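You operate a simulated robot arm through the tools that you are given. There is no shell and no other tool.

The job below is to be done with a simulated two-armed robot. You get a single attempt, and the scene is never put back.

Task
Gauge the three stalks: set those that drop in, scrap the fat one.
Fine: each is tried in the stalk gauge first; one stalk in each of the two moulds beside it, the fat one into the scrap tin.

It is judged by the outcome, as a careful person would: the job done as asked, and still so three seconds after it is handed in. It fails if anything else is knocked over, pushed out of place, dropped, spilled or broken.

Robot
Two 7-joint arms with two-finger parallel grippers on one trunk that stands fixed in place. Base frame: the origin is at the foot of the trunk, x ahead of it, y to its left, z up. Units: mm, degrees, N and s.
The left shoulder is at [50, 158, 1158], the right one opposite. With the tool pointing down near the work surface each hand reaches from about 100 to 660 mm from the base axis, measured 20 degrees to its own side. Payload 3.91 kg a hand.
The TCP of each hand is the grasp point between the finger pads, 30 mm short of the fingertips. In the tool frame z runs along the fingers and y along their closing line. The gripper opens to 110 mm. The fingers are 20 mm wide and 10 mm thick; the gripper's body (48 by 112 mm) begins 55 mm behind the TCP.
Orientation is that of the tool frame in the base frame, as [roll, pitch, yaw] about the fixed x, y, z axes, in that order (R = Rz(yaw) Ry(pitch) Rx(roll)). With the fingers straight down and closing along the base's y, the tool's x points along the base's -x, its y along +y and its z along -z.

Tools
- The arms move only by the tool nudge_tool. It takes "left_steps", "right_steps" or both (then of equal length, played together; a hand with none holds still); each is a list of rows, each a list of 6 numbers: the shift along the base's x, y, z in mm, then the turn, a rotation vector about the base's x, y, z in degrees. In form: [[tx, ty, tz, wx, wy, wz], ...]. A call has 1 to 20 rows; each row shifts and turns the commanded pose from where the row before left it. "left_claw" and "right_claw" are, for a hand that has rows, the opening, from 0 (shut) to 1 (fully open), set as the call begins (left out, the last holds). Rows are played at 5 a second. More than 50 mm and 8.6 degrees between two rows, or a gripper value outside its range, and nothing of the call is played. A pose out of reach is approached as far as the arm can. The call stops where the force on the tool passes 40 N (or 10 N more than at its start, if that is more) or the arm is blocked; 0.2 s more then pass. The fingers move at their own pace (about 153 mm/s each) and stop on an object; they squeeze with about 33 N. The grip force told is the motor's: it shows also when the fingers shut on nothing. Time passes only in rows, and 0.2 s behind the last, so rows that do not move let the fingers close. The reply holds the time, the measured pose of the TCP, the force on the tool along the base axes, the opening and the grip force, in the units named above and with some noise, with the torque about the TCP (base axes, N m) and any sound that the robot's microphone picked up.
- Cameras (640 x 400 px; columns grow to the right, rows downward): "scene" is now at [128.5, 33.3, 1309.5]; the picture's right is [0.40, -0.92, 0.00], its down [-0.45, -0.20, -0.87] and it looks along [0.80, 0.35, -0.49] (base axes); focal length 230 px, centre (320, 200). "left" rides on the left gripper at [72, -17, -103] in its tool frame; the picture's right is [0.23, 0.97, 0.00], its down [-0.76, 0.18, -0.62] and it looks along [-0.61, 0.14, 0.78] (tool axes); focal length 222 px, centre (320, 200). "right" rides on the right gripper at [72, 17, -103] in its tool frame; the picture's right is [-0.23, 0.97, 0.00], its down [-0.76, -0.18, -0.62] and it looks along [-0.61, -0.14, 0.78] (tool axes); focal length 222 px, centre (320, 200). There is no depth. A picture from a camera that has moved, and an enlarged one, comes with that camera's place and axes in the base frame and with its lens. The place of the scene camera against the robot may be out by one fixed shift of up to 12 mm in any direction.
- camera(camera): a new picture of that camera. No time passes.
- slide_trunk(by): slides the trunk up (or, below 0, down) by that many mm; the arms and the scene camera ride with it, the base frame stays. It gives what a move gives, with no picture.
- pan_tilt(pan, tilt): turns the head with the scene camera to pan (to the left, within 80 degrees either way) and tilt (down, from -29 to 69), counted from straight ahead of the robot. It gives what a move gives.
- zoom(camera, box): a new picture of the part [left, top, right, bottom] of that camera's present view, enlarged. No time passes.
- sign_off(): hands the job in; it is judged then, once.

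Nothing tells you positions but the pictures and the camera data. Unless the task says otherwise, let go and move clear before handing in.

The tools are called by a JSON object that holds its "fn" and its "kwargs". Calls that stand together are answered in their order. nudge_tool: Moves the arms, as the interface text tells. Its arguments: {"type":"object","properties":{"left_steps":{"type":"array"},"left_claw":{"type":"number"},"right_steps":{"type":"array"},"right_claw":{"type":"number"}},"required":[]} The other tools are called the same way: slide_trunk (by) slides the trunk up or down; pan_tilt (pan, tilt) turns the head that bears the scene camera; camera (camera) takes a picture; zoom (camera, box) takes an enlarged picture of a part of a camera's view; sign_off () hands the job in.

At the start:

```text
clock: 0.0
left_tcp_pos: [304.5, 359.7, 1154.8]
left_tool_rot: [-180.0, 0.1, -179.8]
left_contact_force: [0.0, 0.4, -0.2]
left_ft_torque: [0.03, 0.03, 0.01]
left_width: 109.9
left_gripper_force: 0.1
right_tcp_pos: [340.0, 37.0, 1192.2]
right_tool_rot: [180.0, 0.2, 179.9]
right_contact_force: [0.7, -0.1, 0.3]
right_ft_torque: [-0.04, 0.0, -0.03]
right_width: 109.9
right_gripper_force: 0.0
trunk travel left (down, up): [-400.0, 82.0]
head pan, tilt: [23.5, 29.4]
```

scene: 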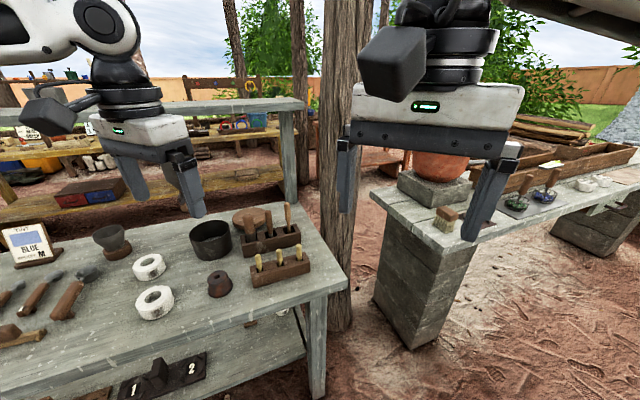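
right: 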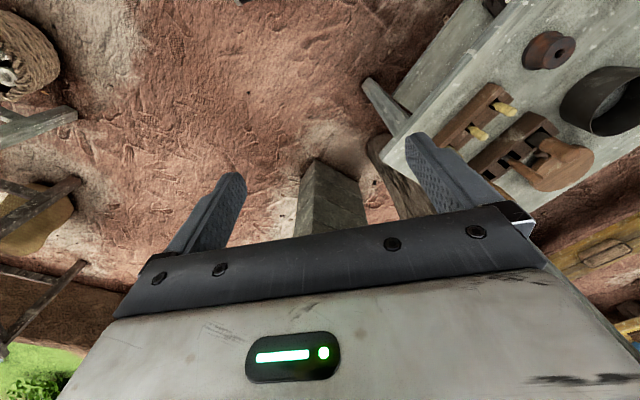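
left: 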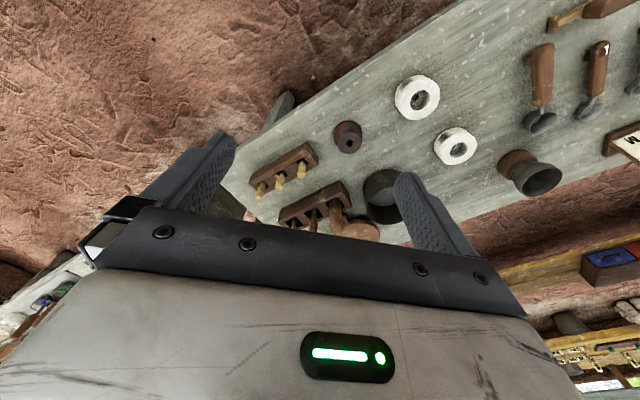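

I see a table to the front-left with a rack of three pale stalks, a brown gauge block with a hole, two white ring moulds and a dark tin. I'll look more closely before moving anything.

{"fn": "zoom", "kwargs": {"camera": "scene", "box": [80, 190, 340, 350]}}

{"fn": "zoom", "kwargs": {"camera": "left", "box": [220, 50, 500, 240]}}

{"fn": "pan_tilt", "kwargs": {"pan": 50, "tilt": 45}}

{"fn": "camera", "kwargs": {"camera": "scene"}}

```text
2.46 times, centred on (210, 270) of scene
camera zoom: at [128.5, 33.3, 1309.5], right [0.4, -0.92, 0.0], down [-0.45, -0.2, -0.87], along [0.8, 0.35, -0.49], focal length 566 px, centre (591, 28)
```

zoom: 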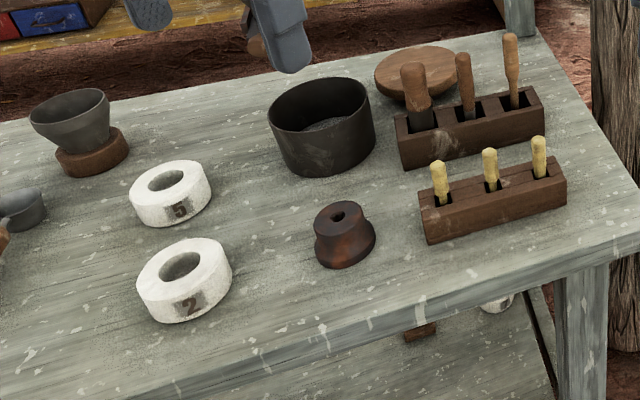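

```text
2.11 times, centred on (360, 145) of left
camera zoom: at [230.8, 343.7, 1258.4], right [-0.23, 0.97, 0.0], down [0.76, 0.18, 0.62], along [0.61, 0.14, -0.78], focal length 468 px, centre (236, 316)
```

zoom: 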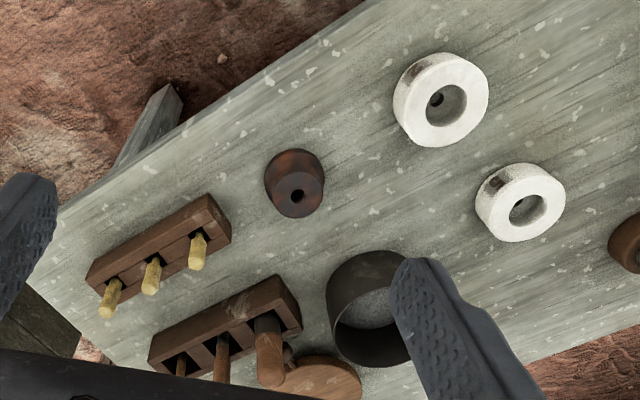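

```text
clock: 0.9
left_tcp_pos: [303.4, 360.1, 1154.4]
left_tool_rot: [179.9, 0.1, -179.8]
left_contact_force: [-0.6, 0.7, 0.3]
left_ft_torque: [-0.01, -0.02, -0.01]
left_width: 109.8
left_gripper_force: 0.1
right_tcp_pos: [339.5, 37.4, 1193.0]
right_tool_rot: [-180.0, 0.0, -180.0]
right_contact_force: [-0.2, 0.3, -0.4]
right_ft_torque: [0.04, -0.02, 0.01]
right_width: 110.2
right_gripper_force: 0.1
trunk travel left (down, up): [-400.0, 82.0]
head pan, tilt: [50.0, 45.0]
```

```text
taken
camera scene: at [97.6, 59.4, 1286.0], right [0.77, -0.64, 0.0], down [-0.45, -0.54, -0.71], along [0.45, 0.54, -0.71], focal length 230 px, centre (320, 200)
```

scene: 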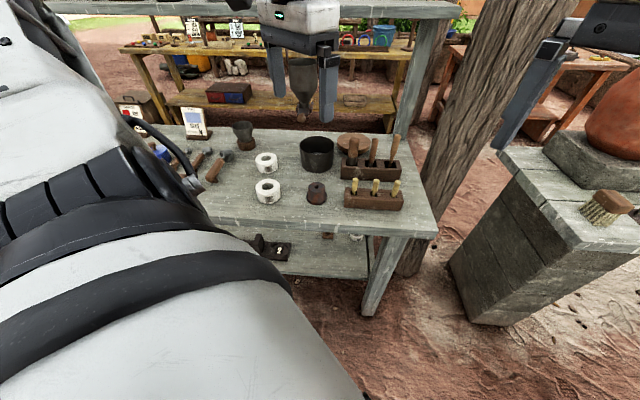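

The table is at about z≈780 to 800, with the rack, gauge and tin near (400–500, 300–500). I'll move the left hand high over the area for more views to triangulate from.

{"fn": "nudge_tool", "kwargs": {"left_steps": [[0, 40, -30, 0, 0, 0], [0, 40, -30, 0, 0, 0], [0, 30, -20, 0, 0, 0], [0, 0, 0, 0, 0, 0]]}}

{"fn": "camera", "kwargs": {"camera": "left"}}

{"fn": "zoom", "kwargs": {"camera": "left", "box": [120, 20, 360, 170]}}

{"fn": "zoom", "kwargs": {"camera": "left", "box": [280, 0, 520, 150]}}

{"fn": "zoom", "kwargs": {"camera": "scene", "box": [230, 110, 430, 235]}}

```text
clock: 1.9
left_tcp_pos: [305.8, 468.8, 1074.5]
left_tool_rot: [180.0, 0.2, -179.9]
left_contact_force: [0.0, -1.0, 0.0]
left_ft_torque: [0.02, -0.01, 0.0]
left_width: 109.8
left_gripper_force: 0.1
right_tcp_pos: [340.2, 37.0, 1193.3]
right_tool_rot: [180.0, -0.1, -180.0]
right_contact_force: [-0.1, -0.3, 0.3]
right_ft_torque: [0.01, 0.0, 0.02]
right_width: 110.1
right_gripper_force: 0.0
trunk travel left (down, up): [-400.0, 82.0]
head pan, tilt: [50.0, 45.0]
```

```text
taken
camera left: at [232.3, 452.4, 1178.7], right [-0.23, 0.97, 0.0], down [0.76, 0.18, 0.62], along [0.61, 0.14, -0.78], focal length 222 px, centre (320, 200)
```

left: 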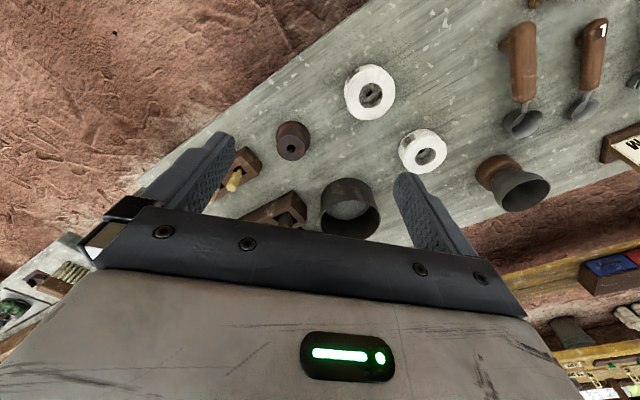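

```text
2.67 times, centred on (240, 95) of left
camera zoom: at [232.3, 452.4, 1178.7], right [-0.23, 0.97, 0.0], down [0.76, 0.18, 0.62], along [0.61, 0.14, -0.78], focal length 592 px, centre (533, 480)
```

zoom: 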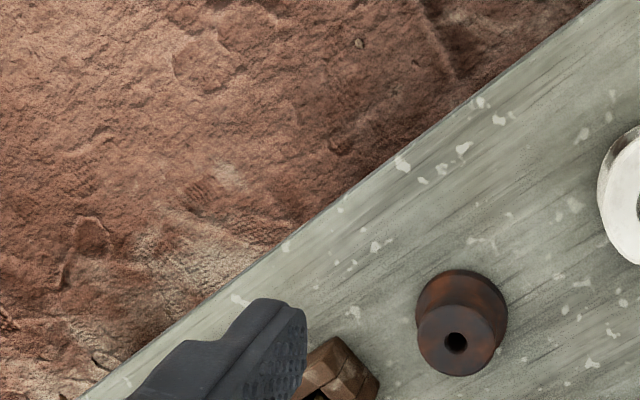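

```text
2.67 times, centred on (400, 75) of left
camera zoom: at [232.3, 452.4, 1178.7], right [-0.23, 0.97, 0.0], down [0.76, 0.18, 0.62], along [0.61, 0.14, -0.78], focal length 592 px, centre (107, 533)
```

zoom: 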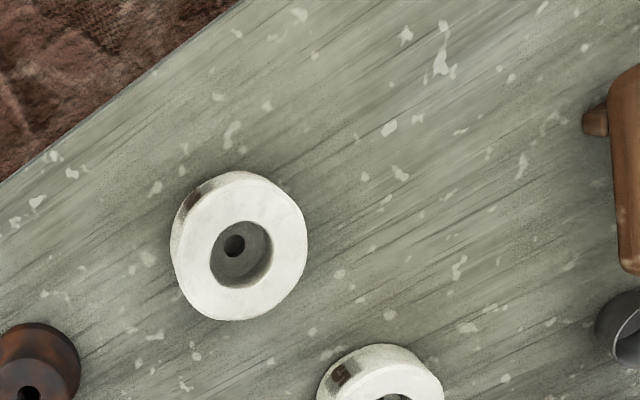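

```text
3.20 times, centred on (330, 172) of scene
camera zoom: at [97.5, 59.3, 1285.9], right [0.77, -0.64, 0.0], down [-0.45, -0.54, -0.71], along [0.45, 0.54, -0.71], focal length 735 px, centre (288, 288)
```

zoom: 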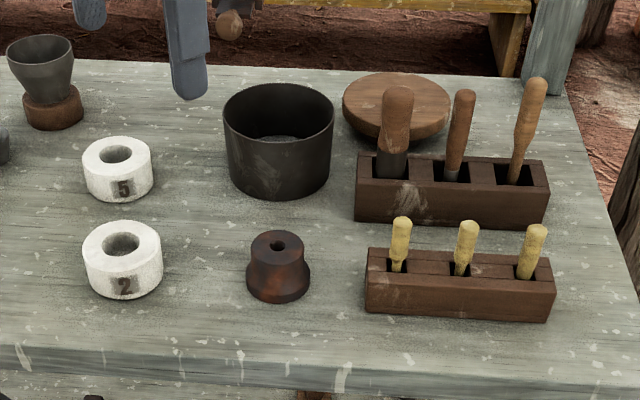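

The gauge hole comes out at about (400, 443, 839), the mould 2 top at about (294, 539, 841), and the stalk tips run along a 45° line from about (470, 362) to (550, 281) at z≈880. I'll bring the left hand camera closer to the rack for a better look.

{"fn": "nudge_tool", "kwargs": {"left_steps": [[33, -20.5, -13, 0, 0, 0], [33, -20.5, -13, 0, 0, 0], [33, -20.5, -13, 0, 0, 0], [33, -20.5, -13, 0, 0, 0], [33, -20.5, -13, 0, 0, 0], [32, -20.5, -13, 0, 0, 0], [0, 0, 0, 0, 0, 0]]}}

{"fn": "camera", "kwargs": {"camera": "left"}}

{"fn": "zoom", "kwargs": {"camera": "left", "box": [200, 40, 400, 165]}}

{"fn": "zoom", "kwargs": {"camera": "scene", "box": [270, 120, 430, 220]}}

```text
clock: 3.5
left_tcp_pos: [503.8, 346.9, 994.9]
left_tool_rot: [180.0, 0.1, -179.8]
left_contact_force: [0.0, 0.9, -0.2]
left_ft_torque: [-0.01, 0.01, -0.01]
left_width: 110.1
left_gripper_force: 0.0
right_tcp_pos: [340.0, 37.6, 1193.1]
right_tool_rot: [180.0, 0.0, -180.0]
right_contact_force: [0.7, 0.7, -0.2]
right_ft_torque: [-0.04, 0.0, -0.02]
right_width: 109.9
right_gripper_force: 0.0
trunk travel left (down, up): [-400.0, 82.0]
head pan, tilt: [50.0, 45.0]
```

```text
taken
camera left: at [429.9, 329.8, 1099.0], right [-0.23, 0.97, 0.0], down [0.76, 0.18, 0.62], along [0.61, 0.14, -0.78], focal length 222 px, centre (320, 200)
```

left: 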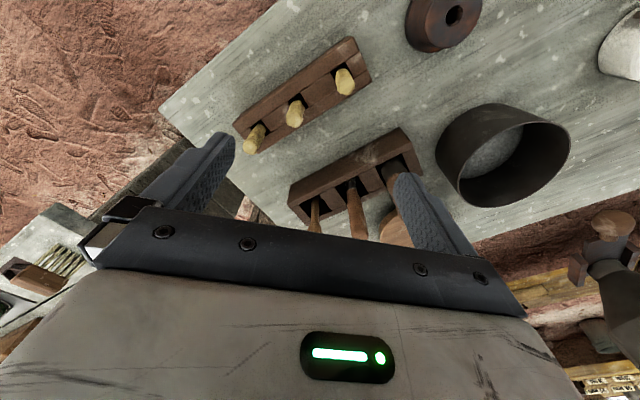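

```text
3.20 times, centred on (300, 102) of left
camera zoom: at [429.9, 329.8, 1099.0], right [-0.23, 0.97, 0.0], down [0.76, 0.18, 0.62], along [0.61, 0.14, -0.78], focal length 711 px, centre (384, 512)
```

zoom: 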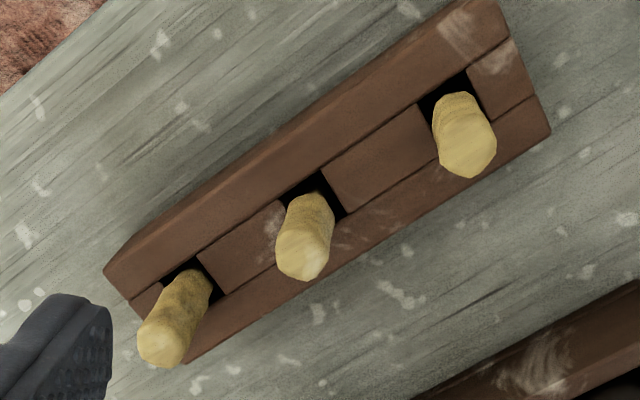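

```text
4.00 times, centred on (350, 170) of scene
camera zoom: at [97.5, 59.4, 1286.0], right [0.77, -0.64, 0.0], down [-0.45, -0.54, -0.71], along [0.45, 0.54, -0.71], focal length 919 px, centre (200, 320)
```

zoom: 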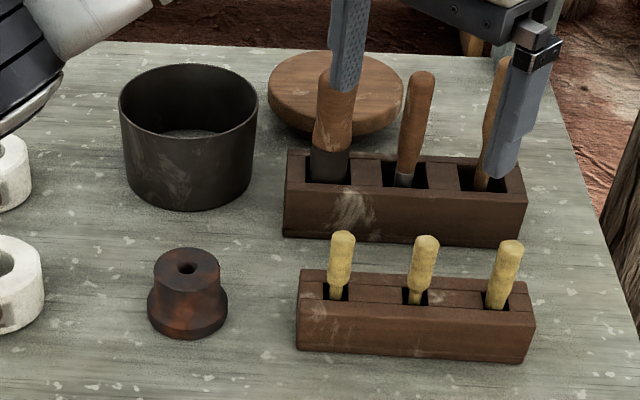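

The stalk tips are at about (469.5, 363), (509.5, 322.5) and (548.5, 281.5), z≈880. The rightmost one looks thicker at the neck, but each still gets tried. I'll turn the hand 45° so it closes across the rack, and hover over the gauge to measure it.

{"fn": "nudge_tool", "kwargs": {"left_steps": [[-17.3, 16, -1, 0, 0, -7.5], [-17.3, 16, -1, 0, 0, -7.5], [-17.3, 16, -1, 0, 0, -7.5], [-17.3, 16, -1, 0, 0, -7.5], [-17.3, 16, -1, 0, 0, -7.5], [-17.3, 16, 0, 0, 0, -7.5], [0, 0, 0, 0, 0, 0]]}}

{"fn": "camera", "kwargs": {"camera": "left"}}

{"fn": "zoom", "kwargs": {"camera": "left", "box": [220, 40, 420, 165]}}

{"fn": "camera", "kwargs": {"camera": "scene"}}

```text
clock: 5.1
left_tcp_pos: [397.2, 444.0, 990.8]
left_tool_rot: [-179.9, 0.2, 135.0]
left_contact_force: [-0.3, -0.1, 0.7]
left_ft_torque: [0.03, 0.01, 0.01]
left_width: 110.2
left_gripper_force: 0.1
right_tcp_pos: [340.3, 37.4, 1193.4]
right_tool_rot: [-179.9, 0.1, 179.9]
right_contact_force: [1.0, 0.1, 0.6]
right_ft_torque: [0.01, 0.02, 0.01]
right_width: 110.0
right_gripper_force: 0.0
trunk travel left (down, up): [-400.0, 82.0]
head pan, tilt: [50.0, 45.0]
```

```text
taken
camera left: at [332.8, 483.3, 1095.9], right [0.53, 0.85, 0.0], down [0.66, -0.41, 0.62], along [0.53, -0.33, -0.78], focal length 222 px, centre (320, 200)
```

left: 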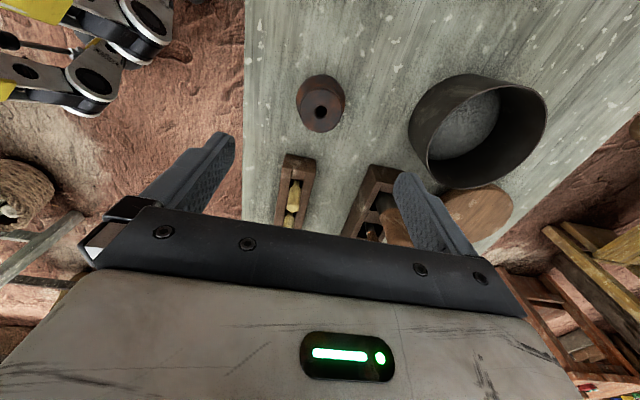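

```text
3.20 times, centred on (320, 102) of left
camera zoom: at [332.8, 483.3, 1095.9], right [0.53, 0.85, 0.0], down [0.66, -0.41, 0.62], along [0.53, -0.33, -0.78], focal length 711 px, centre (320, 512)
```

zoom: 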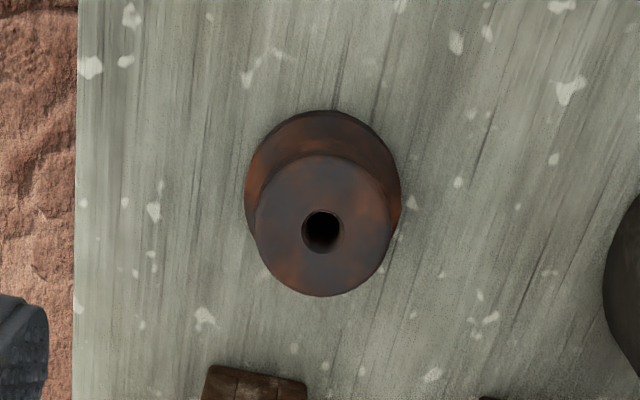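

```text
taken
camera scene: at [97.6, 59.5, 1285.9], right [0.77, -0.64, 0.0], down [-0.45, -0.54, -0.71], along [0.45, 0.54, -0.71], focal length 230 px, centre (320, 200)
```

scene: 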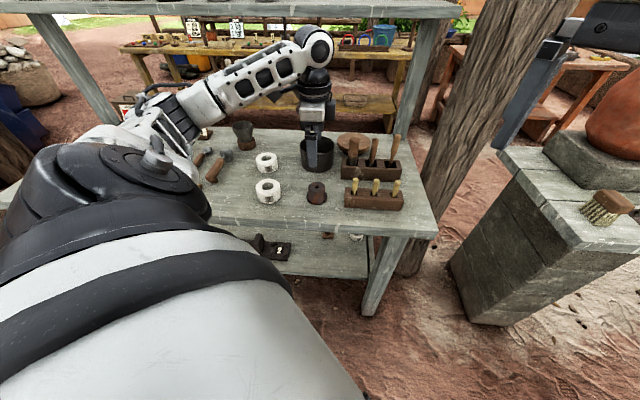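

The gauge hole is confirmed at about (400, 442.5, 839). Next I'll hover over the two moulds to measure them, and check that the far one (5) is within reach.

{"fn": "nudge_tool", "kwargs": {"left_steps": [[-34, 32, 0, 0, 0, 0], [-34, 32, 0, 0, 0, 0], [-35, 31, 0, 0, 0, 0], [0, 0, 0, 0, 0, 0]]}}

{"fn": "zoom", "kwargs": {"camera": "left", "box": [220, 40, 420, 165]}}

{"fn": "camera", "kwargs": {"camera": "scene"}}

{"fn": "nudge_tool", "kwargs": {"left_steps": [[22, 40, 0, 0, 0, 0], [22, 40, 0, 0, 0, 0], [22, 42, 0, 0, 0, 0], [0, 0, 0, 0, 0, 0]]}}

{"fn": "zoom", "kwargs": {"camera": "left", "box": [220, 40, 420, 165]}}

{"fn": "camera", "kwargs": {"camera": "scene"}}

```text
clock: 6.1
left_tcp_pos: [291.9, 541.5, 991.0]
left_tool_rot: [-180.0, 0.1, 135.3]
left_contact_force: [0.7, 0.1, 0.7]
left_ft_torque: [-0.01, 0.01, -0.01]
left_width: 109.9
left_gripper_force: 0.0
right_tcp_pos: [338.2, 37.7, 1193.0]
right_tool_rot: [180.0, 0.0, 179.9]
right_contact_force: [-0.3, -0.7, -0.4]
right_ft_torque: [0.0, -0.02, 0.02]
right_width: 109.9
right_gripper_force: 0.0
trunk travel left (down, up): [-400.0, 82.0]
head pan, tilt: [50.0, 45.0]
```

```text
3.20 times, centred on (320, 102) of left
camera zoom: at [229.0, 581.1, 1095.2], right [0.53, 0.85, 0.0], down [0.66, -0.41, 0.62], along [0.53, -0.33, -0.78], focal length 711 px, centre (320, 512)
```

zoom: 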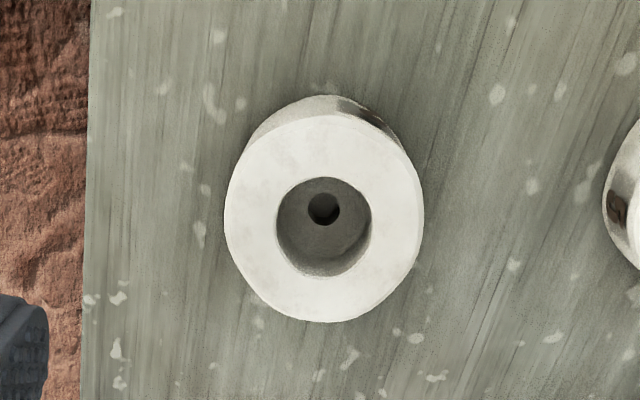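

```text
taken
camera scene: at [97.6, 59.4, 1285.9], right [0.77, -0.64, 0.0], down [-0.45, -0.54, -0.71], along [0.45, 0.54, -0.71], focal length 230 px, centre (320, 200)
```

scene: 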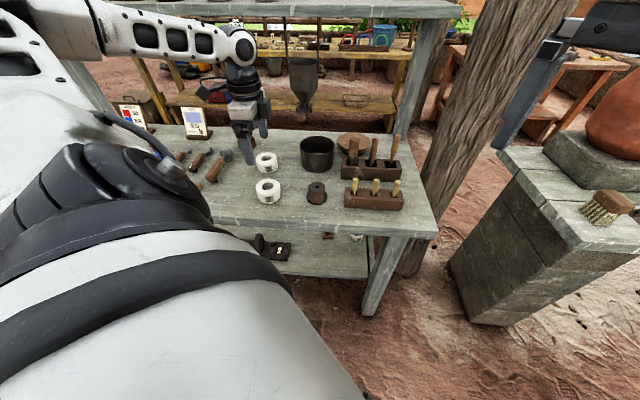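

```text
clock: 7.1
left_tcp_pos: [359.9, 661.7, 992.3]
left_tool_rot: [180.0, 0.0, 135.1]
left_contact_force: [0.2, -0.1, -0.3]
left_ft_torque: [0.02, 0.02, 0.0]
left_width: 110.3
left_gripper_force: 0.1
right_tcp_pos: [341.2, 37.8, 1192.8]
right_tool_rot: [180.0, 0.0, 180.0]
right_contact_force: [-0.5, -0.3, 0.4]
right_ft_torque: [0.02, -0.01, -0.04]
right_width: 109.9
right_gripper_force: 0.1
trunk travel left (down, up): [-400.0, 82.0]
head pan, tilt: [50.0, 45.0]
```

```text
3.20 times, centred on (320, 102) of left
camera zoom: at [295.9, 700.8, 1096.7], right [0.53, 0.85, 0.0], down [0.66, -0.41, 0.62], along [0.53, -0.33, -0.78], focal length 711 px, centre (320, 512)
```

zoom: 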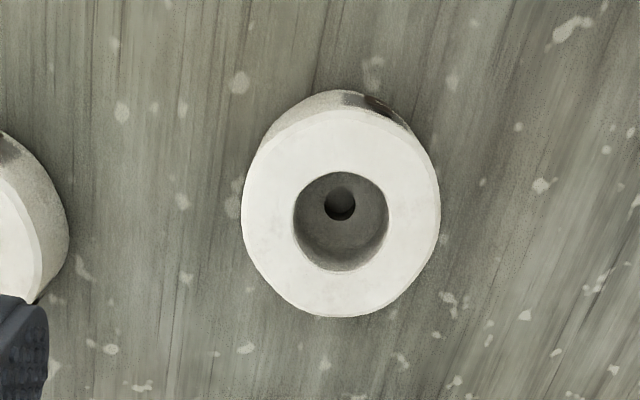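

```text
taken
camera scene: at [97.4, 59.5, 1286.0], right [0.77, -0.64, 0.0], down [-0.45, -0.54, -0.71], along [0.45, 0.54, -0.71], focal length 230 px, centre (320, 200)
```

scene: 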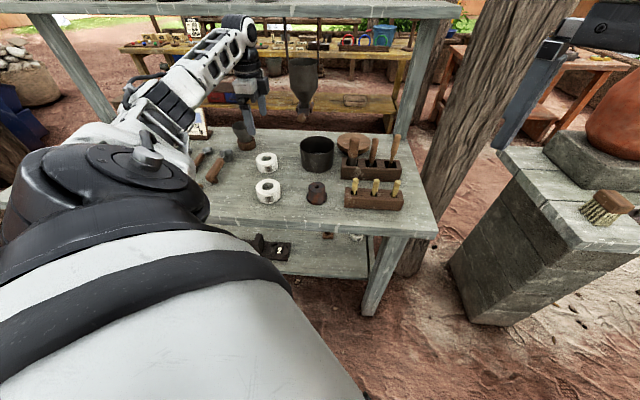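

Both moulds are in view, each with a socket hole at the bottom of its well. I'll lower a bit over mould 5 to test reach and get a second measurement.

{"fn": "nudge_tool", "kwargs": {"left_steps": [[0, 0, -25, 0, 0, 0], [0, 0, -25, 0, 0, 0], [0, 0, 0, 0, 0, 0], [0, 0, 0, 0, 0, 0]]}}

{"fn": "zoom", "kwargs": {"camera": "left", "box": [220, 20, 420, 145]}}

{"fn": "nudge_tool", "kwargs": {"left_steps": [[0, 0, 0, 0, 0, 0]]}}

{"fn": "camera", "kwargs": {"camera": "left"}}

{"fn": "nudge_tool", "kwargs": {"left_steps": [[0, 0, 0, 0, 0, 0]]}}

{"fn": "camera", "kwargs": {"camera": "left"}}

```text
clock: 8.1
left_tcp_pos: [360.6, 660.2, 942.2]
left_tool_rot: [179.9, 0.0, 135.2]
left_contact_force: [0.4, 1.2, 0.2]
left_ft_torque: [0.01, -0.03, -0.01]
left_width: 110.2
left_gripper_force: 0.0
right_tcp_pos: [340.0, 38.0, 1193.1]
right_tool_rot: [179.9, 0.0, 180.0]
right_contact_force: [-0.3, -1.1, -0.2]
right_ft_torque: [-0.01, -0.03, -0.02]
right_width: 110.1
right_gripper_force: 0.3
trunk travel left (down, up): [-400.0, 82.0]
head pan, tilt: [50.0, 45.0]
```

```text
3.20 times, centred on (320, 82) of left
camera zoom: at [297.0, 700.3, 1046.1], right [0.53, 0.85, 0.0], down [0.66, -0.41, 0.62], along [0.53, -0.33, -0.78], focal length 711 px, centre (320, 576)
```

zoom: 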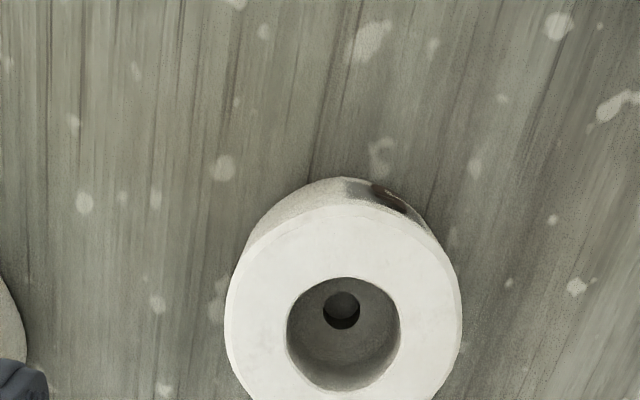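

```text
clock: 8.5
left_tcp_pos: [361.5, 660.3, 942.3]
left_tool_rot: [-180.0, 0.1, 135.2]
left_contact_force: [-0.1, -0.1, 0.2]
left_ft_torque: [-0.03, -0.01, 0.02]
left_width: 110.4
left_gripper_force: 0.1
right_tcp_pos: [339.7, 37.0, 1191.9]
right_tool_rot: [180.0, 0.0, 180.0]
right_contact_force: [-1.3, -0.3, -0.4]
right_ft_torque: [-0.04, 0.02, 0.01]
right_width: 109.8
right_gripper_force: 0.1
trunk travel left (down, up): [-400.0, 82.0]
head pan, tilt: [50.0, 45.0]
```

```text
taken
camera left: at [297.0, 700.3, 1046.3], right [0.53, 0.85, 0.0], down [0.66, -0.41, 0.62], along [0.53, -0.33, -0.78], focal length 222 px, centre (320, 200)
```

left: 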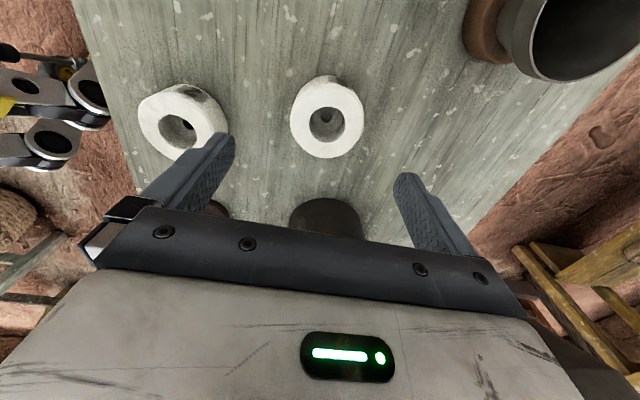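

```text
clock: 8.9
left_tcp_pos: [360.8, 660.9, 942.4]
left_tool_rot: [-180.0, 0.0, 135.1]
left_contact_force: [-0.5, 0.2, -0.1]
left_ft_torque: [-0.04, 0.01, -0.01]
left_width: 110.3
left_gripper_force: 0.1
right_tcp_pos: [340.8, 37.8, 1193.5]
right_tool_rot: [-179.9, 0.1, -180.0]
right_contact_force: [0.0, 0.0, -0.4]
right_ft_torque: [-0.03, 0.0, -0.03]
right_width: 110.2
right_gripper_force: 0.1
trunk travel left (down, up): [-400.0, 82.0]
head pan, tilt: [50.0, 45.0]
```

```text
taken
camera left: at [297.0, 700.3, 1046.4], right [0.53, 0.85, 0.0], down [0.66, -0.41, 0.62], along [0.53, -0.33, -0.78], focal length 222 px, centre (320, 200)
```

left: 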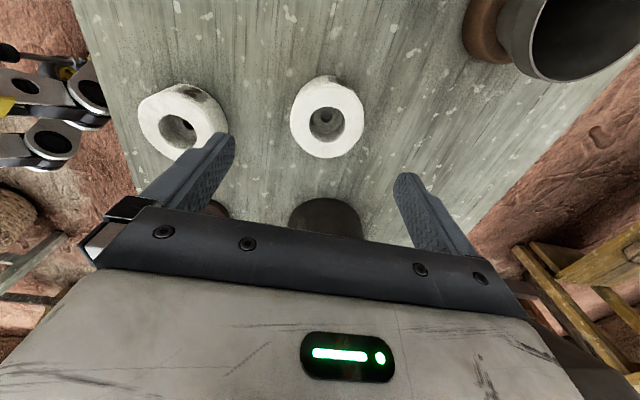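

The mould tops are at z≈839, with mould 5 at about (363.5, 667), mould 2 at about (294.5, 542), and the sockets at z≈818. I'll rise and go to above the nearest stalk (left end of the rack), closing the fingers partway.

{"fn": "nudge_tool", "kwargs": {"left_steps": [[0, 0, 50, 0, 0, 0], [15.5, -42.5, 0, 0, 0, 0], [15.5, -42.5, 0, 0, 0, 0], [15.5, -42.5, 0, 0, 0, 0], [15.5, -42.5, 0, 0, 0, 0], [15.5, -42.5, 0, 0, 0, 0], [15.5, -42.5, 0, 0, 0, 0], [15.5, -42.5, -20, 0, 0, 0], [0, 0, 0, 0, 0, 0], [0, 0, 0, 0, 0, 0]], "left_claw": 0.45}}

{"fn": "camera", "kwargs": {"camera": "left"}}

{"fn": "zoom", "kwargs": {"camera": "left", "box": [240, 80, 400, 180]}}

{"fn": "zoom", "kwargs": {"camera": "scene", "box": [320, 120, 440, 220]}}

```text
clock: 11.1
left_tcp_pos: [469.6, 361.7, 969.4]
left_tool_rot: [179.9, 0.2, 135.1]
left_contact_force: [-0.9, 0.2, -0.8]
left_ft_torque: [0.03, -0.01, 0.01]
left_width: 49.7
left_gripper_force: 0.0
right_tcp_pos: [339.5, 36.9, 1192.6]
right_tool_rot: [180.0, 0.0, -179.9]
right_contact_force: [0.4, -0.9, 0.2]
right_ft_torque: [-0.02, -0.03, -0.03]
right_width: 110.0
right_gripper_force: 0.0
trunk travel left (down, up): [-400.0, 82.0]
head pan, tilt: [50.0, 45.0]
```

```text
taken
camera left: at [405.4, 400.6, 1073.8], right [0.53, 0.85, 0.0], down [0.66, -0.41, 0.62], along [0.53, -0.33, -0.78], focal length 222 px, centre (320, 200)
```

left: 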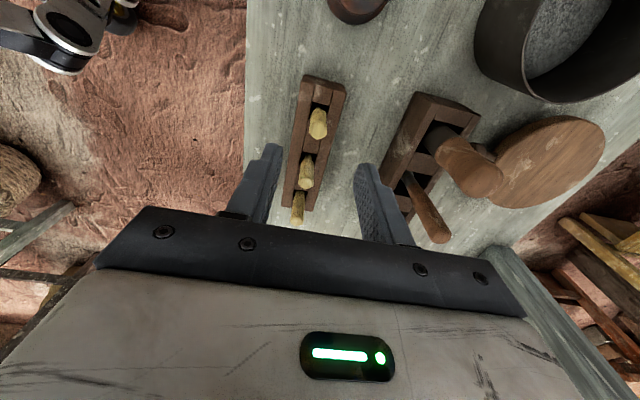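

```text
4.00 times, centred on (320, 130) of left
camera zoom: at [405.4, 400.6, 1073.8], right [0.53, 0.85, 0.0], down [0.66, -0.41, 0.62], along [0.53, -0.33, -0.78], focal length 888 px, centre (320, 480)
```

zoom: 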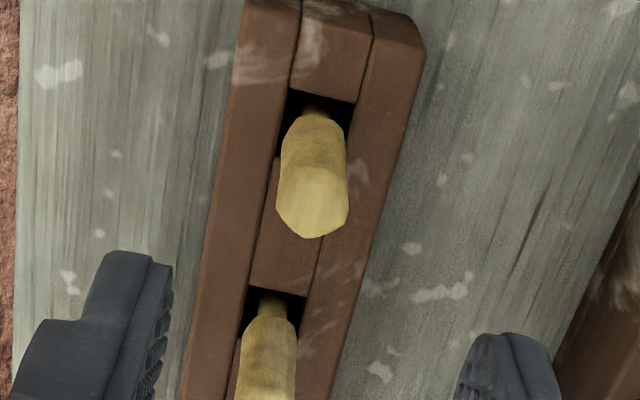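

```text
4.00 times, centred on (380, 170) of scene
camera zoom: at [97.5, 59.5, 1285.9], right [0.77, -0.64, 0.0], down [-0.45, -0.54, -0.71], along [0.45, 0.54, -0.71], focal length 919 px, centre (80, 320)
```

zoom: 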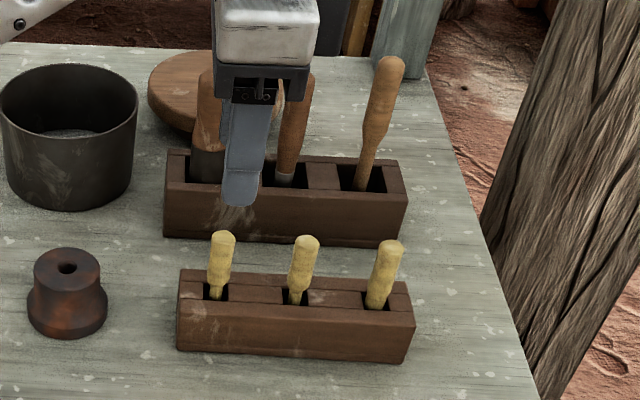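

The hand is centred over stalk A (left end), and the rack top is at z≈833. I'll descend with fingers open 50 mm to TCP z≈876, so the tips stay above the rack, and check before closing.

{"fn": "nudge_tool", "kwargs": {"left_steps": [[-0.8, -0.8, -25, 0, 0, 0], [0, 0, -25, 0, 0, 0], [0, 0, -20, 0, 0, 0], [0, 0, -15, 0, 0, 0], [0, 0, -8, 0, 0, 0], [0, 0, 0, 0, 0, 0]]}}

{"fn": "camera", "kwargs": {"camera": "left"}}

{"fn": "zoom", "kwargs": {"camera": "scene", "box": [320, 120, 440, 220]}}

```text
clock: 12.5
left_tcp_pos: [467.9, 360.7, 878.4]
left_tool_rot: [179.9, 0.0, 135.2]
left_contact_force: [0.0, 0.3, -0.7]
left_ft_torque: [-0.01, -0.02, -0.01]
left_width: 49.5
left_gripper_force: 0.0
right_tcp_pos: [339.9, 37.2, 1193.4]
right_tool_rot: [-180.0, -0.1, -180.0]
right_contact_force: [1.0, 0.5, 0.6]
right_ft_torque: [0.02, 0.04, -0.02]
right_width: 110.2
right_gripper_force: 0.1
trunk travel left (down, up): [-400.0, 82.0]
head pan, tilt: [50.0, 45.0]
```

```text
taken
camera left: at [403.7, 400.2, 982.7], right [0.53, 0.85, 0.0], down [0.66, -0.41, 0.62], along [0.53, -0.33, -0.78], focal length 222 px, centre (320, 200)
```

left: 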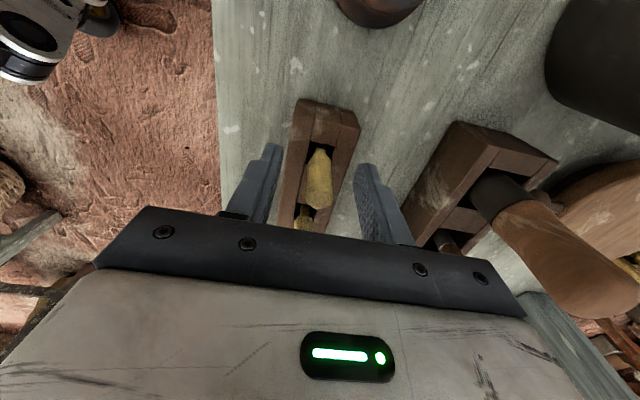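

```text
4.00 times, centred on (380, 170) of scene
camera zoom: at [97.5, 59.4, 1285.9], right [0.77, -0.64, 0.0], down [-0.45, -0.54, -0.71], along [0.45, 0.54, -0.71], focal length 919 px, centre (80, 320)
```

zoom: 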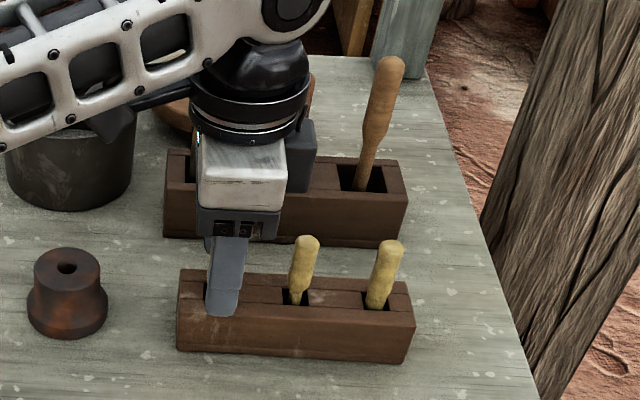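

The fingers straddle stalk A cleanly. Closing on it now.

{"fn": "nudge_tool", "kwargs": {"left_steps": [[0, 0, -2, 0, 0, 0], [0, 0, 0, 0, 0, 0], [0, 0, 0, 0, 0, 0], [0, 0, 0, 0, 0, 0]], "left_claw": 0.0}}

{"fn": "zoom", "kwargs": {"camera": "left", "box": [240, 80, 400, 230]}}

```text
clock: 13.5
left_tcp_pos: [467.2, 361.5, 878.3]
left_tool_rot: [180.0, 0.2, 135.2]
left_contact_force: [0.4, -0.9, 7.6]
left_ft_torque: [-0.05, 0.01, 0.02]
left_width: 13.4
left_gripper_force: 32.9
right_tcp_pos: [337.6, 37.0, 1193.3]
right_tool_rot: [180.0, 0.1, 180.0]
right_contact_force: [0.7, -0.6, -0.5]
right_ft_torque: [-0.01, 0.03, -0.01]
right_width: 109.8
right_gripper_force: 0.0
trunk travel left (down, up): [-400.0, 82.0]
head pan, tilt: [50.0, 45.0]
```

```text
2.67 times, centred on (320, 155) of left
camera zoom: at [403.5, 400.4, 981.7], right [0.53, 0.85, 0.0], down [0.66, -0.41, 0.63], along [0.53, -0.33, -0.78], focal length 592 px, centre (320, 320)
```

zoom: 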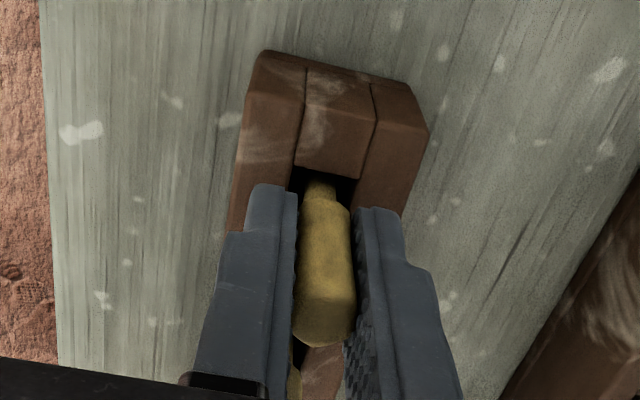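

Stalk A is gripped at 13.4 mm width. I'll lift it straight up in small steps, then inspect it.

{"fn": "nudge_tool", "kwargs": {"left_steps": [[0, 0, 4, 0, 0, 0], [0, 0, 8, 0, 0, 0], [0, 0, 12, 0, 0, 0], [0, 0, 15, 0, 0, 0], [0, 0, 15, 0, 0, 0], [0, 0, 20, 0, 0, 0], [0, 0, 0, 0, 0, 0]]}}

{"fn": "camera", "kwargs": {"camera": "left"}}

{"fn": "zoom", "kwargs": {"camera": "left", "box": [240, 80, 400, 230]}}

{"fn": "zoom", "kwargs": {"camera": "scene", "box": [320, 120, 440, 220]}}

```text
clock: 15.1
left_tcp_pos: [467.8, 359.8, 950.5]
left_tool_rot: [179.9, 0.1, 135.2]
left_contact_force: [0.4, 1.1, -0.6]
left_ft_torque: [0.02, 0.0, 0.03]
left_width: 13.3
left_gripper_force: 32.8
right_tcp_pos: [339.4, 37.4, 1192.9]
right_tool_rot: [180.0, 0.0, 180.0]
right_contact_force: [-0.2, 0.8, -0.9]
right_ft_torque: [0.0, 0.0, 0.05]
right_width: 110.2
right_gripper_force: 0.2
trunk travel left (down, up): [-400.0, 82.0]
head pan, tilt: [50.0, 45.0]
```

```text
taken
camera left: at [403.9, 401.2, 1054.9], right [0.53, 0.85, 0.0], down [0.67, -0.41, 0.62], along [0.53, -0.33, -0.78], focal length 222 px, centre (320, 200)
```

left: 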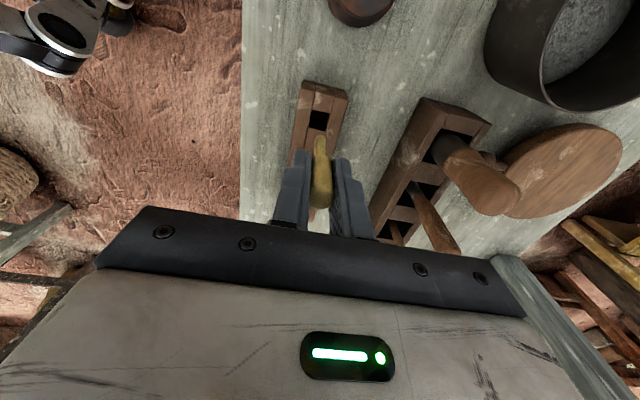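

```text
2.67 times, centred on (320, 155) of left
camera zoom: at [403.9, 401.2, 1054.9], right [0.53, 0.85, 0.0], down [0.67, -0.41, 0.62], along [0.53, -0.33, -0.78], focal length 592 px, centre (320, 320)
```

zoom: 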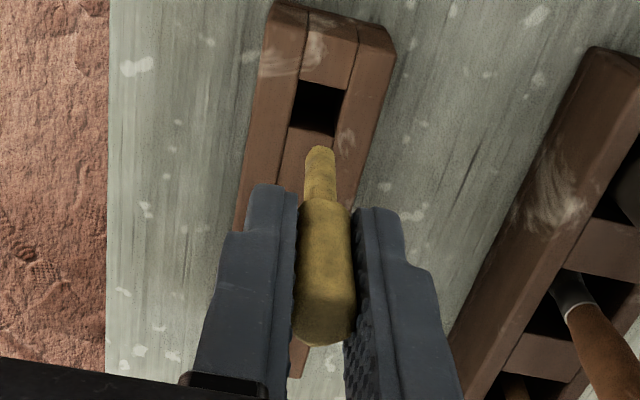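

```text
4.00 times, centred on (380, 170) of scene
camera zoom: at [97.6, 59.5, 1285.9], right [0.77, -0.64, 0.0], down [-0.45, -0.54, -0.71], along [0.45, 0.54, -0.71], focal length 919 px, centre (80, 320)
```

zoom: 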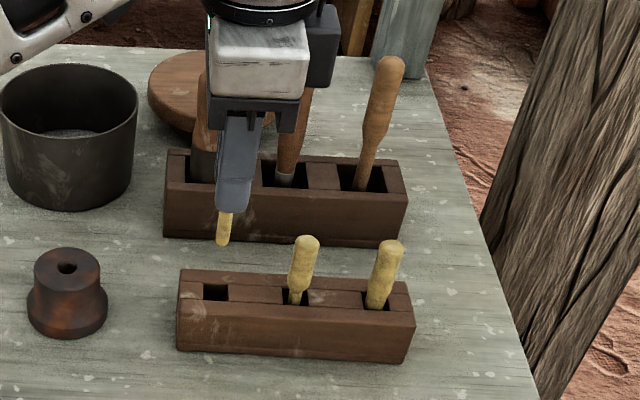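

Stalk A is out and hangs nearly plumb, with its shaft end about 70 mm below the TCP. I'll carry it over the gauge hole and stop a little above it.

{"fn": "nudge_tool", "kwargs": {"left_steps": [[-23, 27, 0, 0, 0, 0], [-23, 27, 0, 0, 0, 0], [-22, 27, 0, 0, 0, 0], [0, 0, -10, 0, 0, 0], [0, 0, -10, 0, 0, 0], [0, 0, -8, 0, 0, 0], [0, 0, 0, 0, 0, 0], [0, 0, 0, 0, 0, 0]]}}

{"fn": "zoom", "kwargs": {"camera": "left", "box": [240, 80, 400, 230]}}

{"fn": "zoom", "kwargs": {"camera": "scene", "box": [276, 140, 356, 205]}}

```text
clock: 16.9
left_tcp_pos: [399.8, 444.1, 921.5]
left_tool_rot: [180.0, 0.2, 135.1]
left_contact_force: [-0.8, 0.8, 0.4]
left_ft_torque: [-0.02, -0.01, -0.01]
left_width: 13.4
left_gripper_force: 33.4
right_tcp_pos: [341.1, 37.8, 1193.3]
right_tool_rot: [180.0, 0.0, -180.0]
right_contact_force: [1.6, -0.5, 1.0]
right_ft_torque: [0.01, -0.03, 0.0]
right_width: 109.8
right_gripper_force: 0.0
trunk travel left (down, up): [-400.0, 82.0]
head pan, tilt: [50.0, 45.0]
```

```text
2.67 times, centred on (320, 155) of left
camera zoom: at [335.6, 483.0, 1026.3], right [0.53, 0.85, 0.0], down [0.67, -0.41, 0.62], along [0.53, -0.33, -0.78], focal length 592 px, centre (320, 320)
```

zoom: 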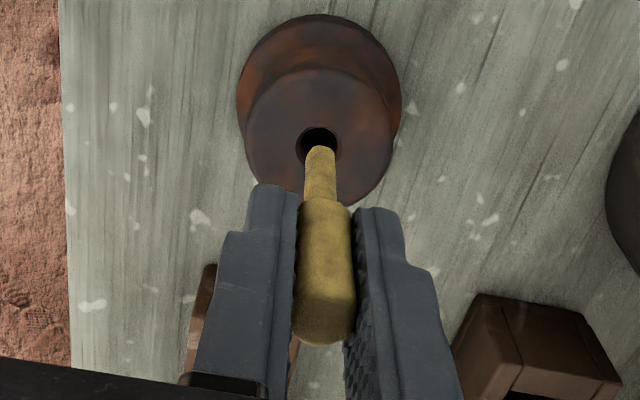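

```text
6.15 times, centred on (316, 172) of scene
camera zoom: at [97.5, 59.5, 1285.9], right [0.77, -0.64, 0.0], down [-0.45, -0.54, -0.71], along [0.45, 0.54, -0.71], focal length 1414 px, centre (345, 369)
```

zoom: 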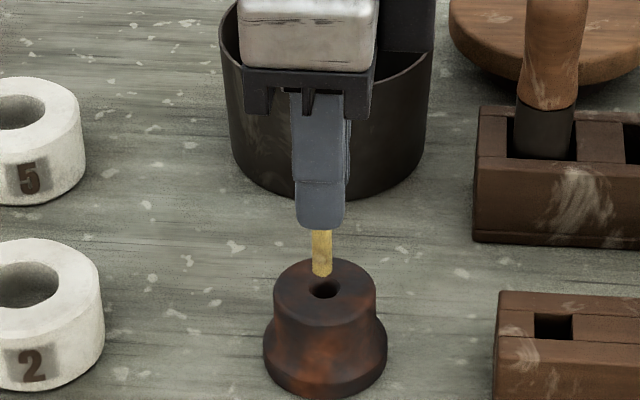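

The shaft end sits about 10 mm above the gauge hole and about 1 mm to its left, with roughly 4 mm of hole clearance. I'll correct slightly and lower slowly.

{"fn": "nudge_tool", "kwargs": {"left_steps": [[0.6, -0.6, -2, 0, 0, 0], [0, 0, -4, 0, 0, 0], [0, 0, -4, 0, 0, 0], [0, 0, -4, 0, 0, 0], [0, 0, -3, 0, 0, 0], [0, 0, 0, 0, 0, 0]]}}

{"fn": "zoom", "kwargs": {"camera": "left", "box": [240, 80, 400, 230]}}

{"fn": "zoom", "kwargs": {"camera": "scene", "box": [276, 140, 356, 205]}}

```text
clock: 18.3
left_tcp_pos: [400.4, 443.0, 905.8]
left_tool_rot: [179.9, 0.1, 135.2]
left_contact_force: [0.0, -0.7, -0.4]
left_ft_torque: [-0.02, 0.01, 0.01]
left_width: 13.5
left_gripper_force: 33.1
right_tcp_pos: [339.9, 37.3, 1192.9]
right_tool_rot: [180.0, 0.0, -180.0]
right_contact_force: [-0.9, 0.7, -0.5]
right_ft_torque: [0.0, -0.06, 0.03]
right_width: 110.3
right_gripper_force: 0.1
trunk travel left (down, up): [-400.0, 82.0]
head pan, tilt: [50.0, 45.0]
```

```text
2.67 times, centred on (320, 155) of left
camera zoom: at [336.0, 482.3, 1009.5], right [0.53, 0.85, 0.0], down [0.66, -0.41, 0.62], along [0.53, -0.33, -0.78], focal length 592 px, centre (320, 320)
```

zoom: 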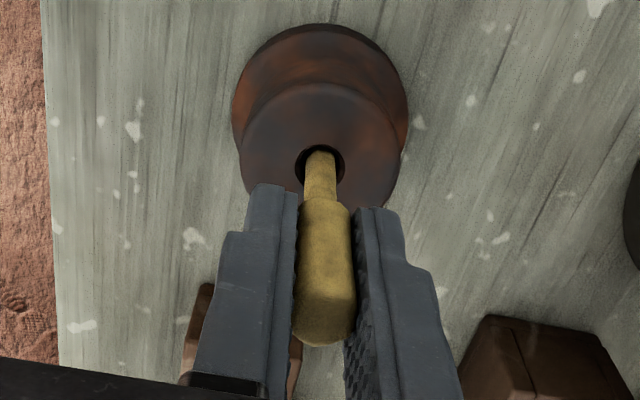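

```text
6.15 times, centred on (316, 172) of scene
camera zoom: at [97.5, 59.4, 1285.9], right [0.77, -0.64, 0.0], down [-0.45, -0.54, -0.71], along [0.45, 0.54, -0.71], focal length 1414 px, centre (345, 369)
```

zoom: 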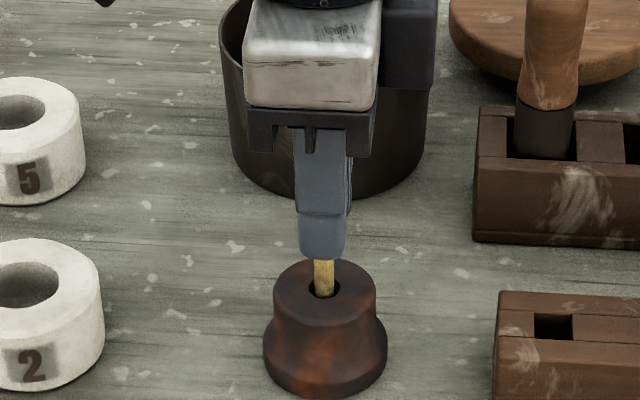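

The shaft is entering the gauge hole, centred and with no contact force. Continuing down.

{"fn": "nudge_tool", "kwargs": {"left_steps": [[0, 0, -4, 0, 0, 0], [0, 0, -4, 0, 0, 0], [0, 0, -4, 0, 0, 0], [0, 0, -4, 0, 0, 0], [0, 0, -4, 0, 0, 0], [0, 0, -4, 0, 0, 0], [0, 0, -4, 0, 0, 0], [0, 0, -3, 0, 0, 0], [0, 0, 0, 0, 0, 0]]}}

{"fn": "zoom", "kwargs": {"camera": "left", "box": [240, 80, 400, 230]}}

{"fn": "zoom", "kwargs": {"camera": "scene", "box": [276, 140, 356, 205]}}

```text
clock: 20.3
left_tcp_pos: [400.2, 440.5, 878.5]
left_tool_rot: [179.6, 0.3, 135.1]
left_contact_force: [1.5, 0.5, 29.1]
left_ft_torque: [0.06, -0.03, 0.01]
left_width: 13.9
left_gripper_force: 32.9
right_tcp_pos: [337.7, 35.1, 1193.3]
right_tool_rot: [180.0, 0.1, -180.0]
right_contact_force: [-0.1, 1.0, 0.8]
right_ft_torque: [0.02, 0.0, -0.03]
right_width: 109.8
right_gripper_force: 0.0
trunk travel left (down, up): [-400.0, 82.0]
head pan, tilt: [50.0, 45.0]
```

```text
2.67 times, centred on (320, 155) of left
camera zoom: at [335.6, 481.1, 982.0], right [0.52, 0.85, 0.01], down [0.66, -0.41, 0.63], along [0.54, -0.33, -0.78], focal length 592 px, centre (320, 320)
```

zoom: 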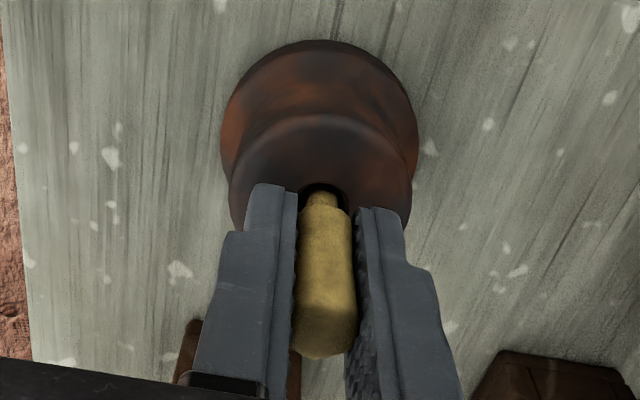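

```text
6.15 times, centred on (316, 172) of scene
camera zoom: at [95.7, 57.2, 1286.4], right [0.77, -0.64, 0.0], down [-0.45, -0.54, -0.71], along [0.46, 0.54, -0.7], focal length 1414 px, centre (345, 369)
```

zoom: 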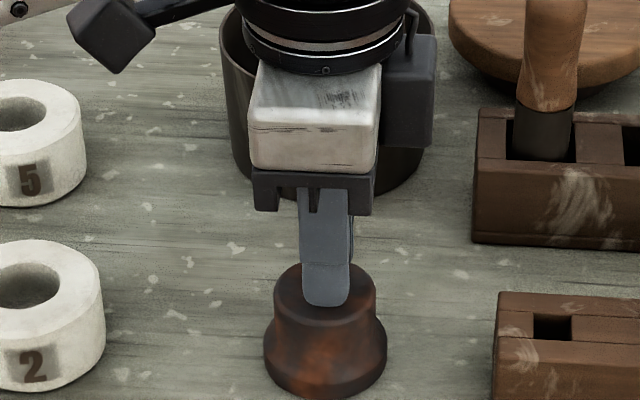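

The shaft went all the way to the gauge floor, so stalk A fits. I'll ease the pressure, open slightly, shift the grip a few mm up the handle for clearance in the mould, and re-close.

{"fn": "nudge_tool", "kwargs": {"left_steps": [[0, 0, 2, 0, 0, 0], [0, 0, 1.5, 0, 0, 0], [0, 0, 0, 0, 0, 0]]}}

{"fn": "nudge_tool", "kwargs": {"left_steps": [[0, 0, 0, 0, 0, 0], [0, 0, 0, 0, 0, 0], [0, 0, 3, 0, 0, 0], [0, 0, 3, 0, 0, 0], [0, 0, 0, 0, 0, 0]], "left_claw": 0.22}}

{"fn": "zoom", "kwargs": {"camera": "left", "box": [240, 80, 400, 230]}}

{"fn": "zoom", "kwargs": {"camera": "scene", "box": [276, 140, 356, 205]}}

```text
clock: 21.1
left_tcp_pos: [400.5, 441.7, 878.7]
left_tool_rot: [-180.0, 0.1, 135.2]
left_contact_force: [4.8, 0.8, 14.9]
left_ft_torque: [0.03, -0.3, -0.01]
left_width: 13.3
left_gripper_force: 32.8
right_tcp_pos: [339.2, 37.5, 1193.0]
right_tool_rot: [179.9, 0.0, 180.0]
right_contact_force: [-0.2, -0.8, -0.1]
right_ft_torque: [-0.02, 0.02, -0.03]
right_width: 110.0
right_gripper_force: 0.1
trunk travel left (down, up): [-400.0, 82.0]
head pan, tilt: [50.0, 45.0]
```

```text
clock: 22.3
left_tcp_pos: [399.4, 443.2, 883.4]
left_tool_rot: [-180.0, 0.1, 135.3]
left_contact_force: [-0.2, 0.6, 0.8]
left_ft_torque: [-0.01, 0.0, 0.0]
left_width: 24.3
left_gripper_force: 0.1
right_tcp_pos: [339.1, 37.1, 1193.2]
right_tool_rot: [-179.9, 0.0, 180.0]
right_contact_force: [-0.1, -1.3, 0.4]
right_ft_torque: [0.01, 0.0, -0.02]
right_width: 110.1
right_gripper_force: 0.1
trunk travel left (down, up): [-400.0, 82.0]
head pan, tilt: [50.0, 45.0]
```

```text
2.67 times, centred on (320, 155) of left
camera zoom: at [336.0, 482.6, 988.1], right [0.53, 0.85, 0.0], down [0.66, -0.41, 0.62], along [0.53, -0.33, -0.78], focal length 592 px, centre (320, 320)
```

zoom: 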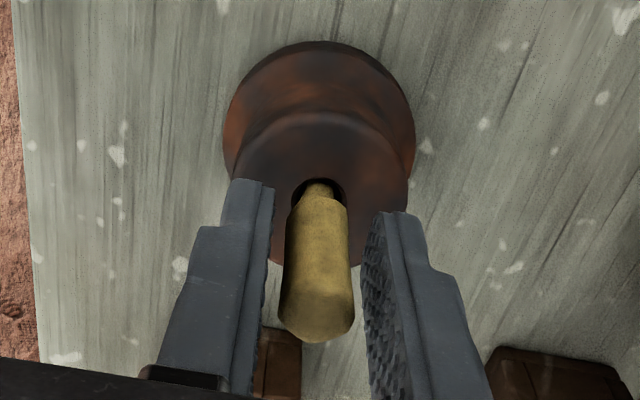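

```text
6.15 times, centred on (316, 172) of scene
camera zoom: at [97.6, 59.4, 1285.9], right [0.77, -0.64, 0.0], down [-0.45, -0.54, -0.71], along [0.45, 0.54, -0.71], focal length 1414 px, centre (345, 369)
```

zoom: 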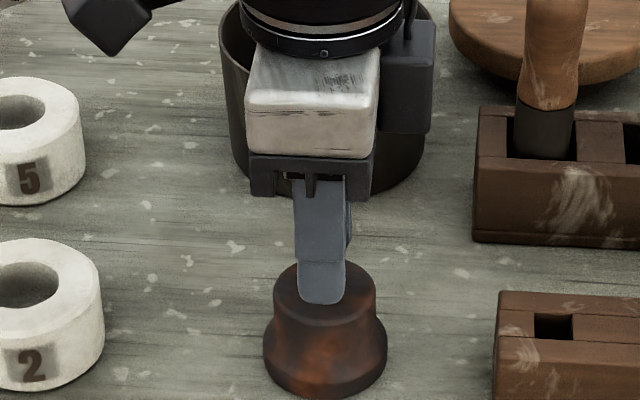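

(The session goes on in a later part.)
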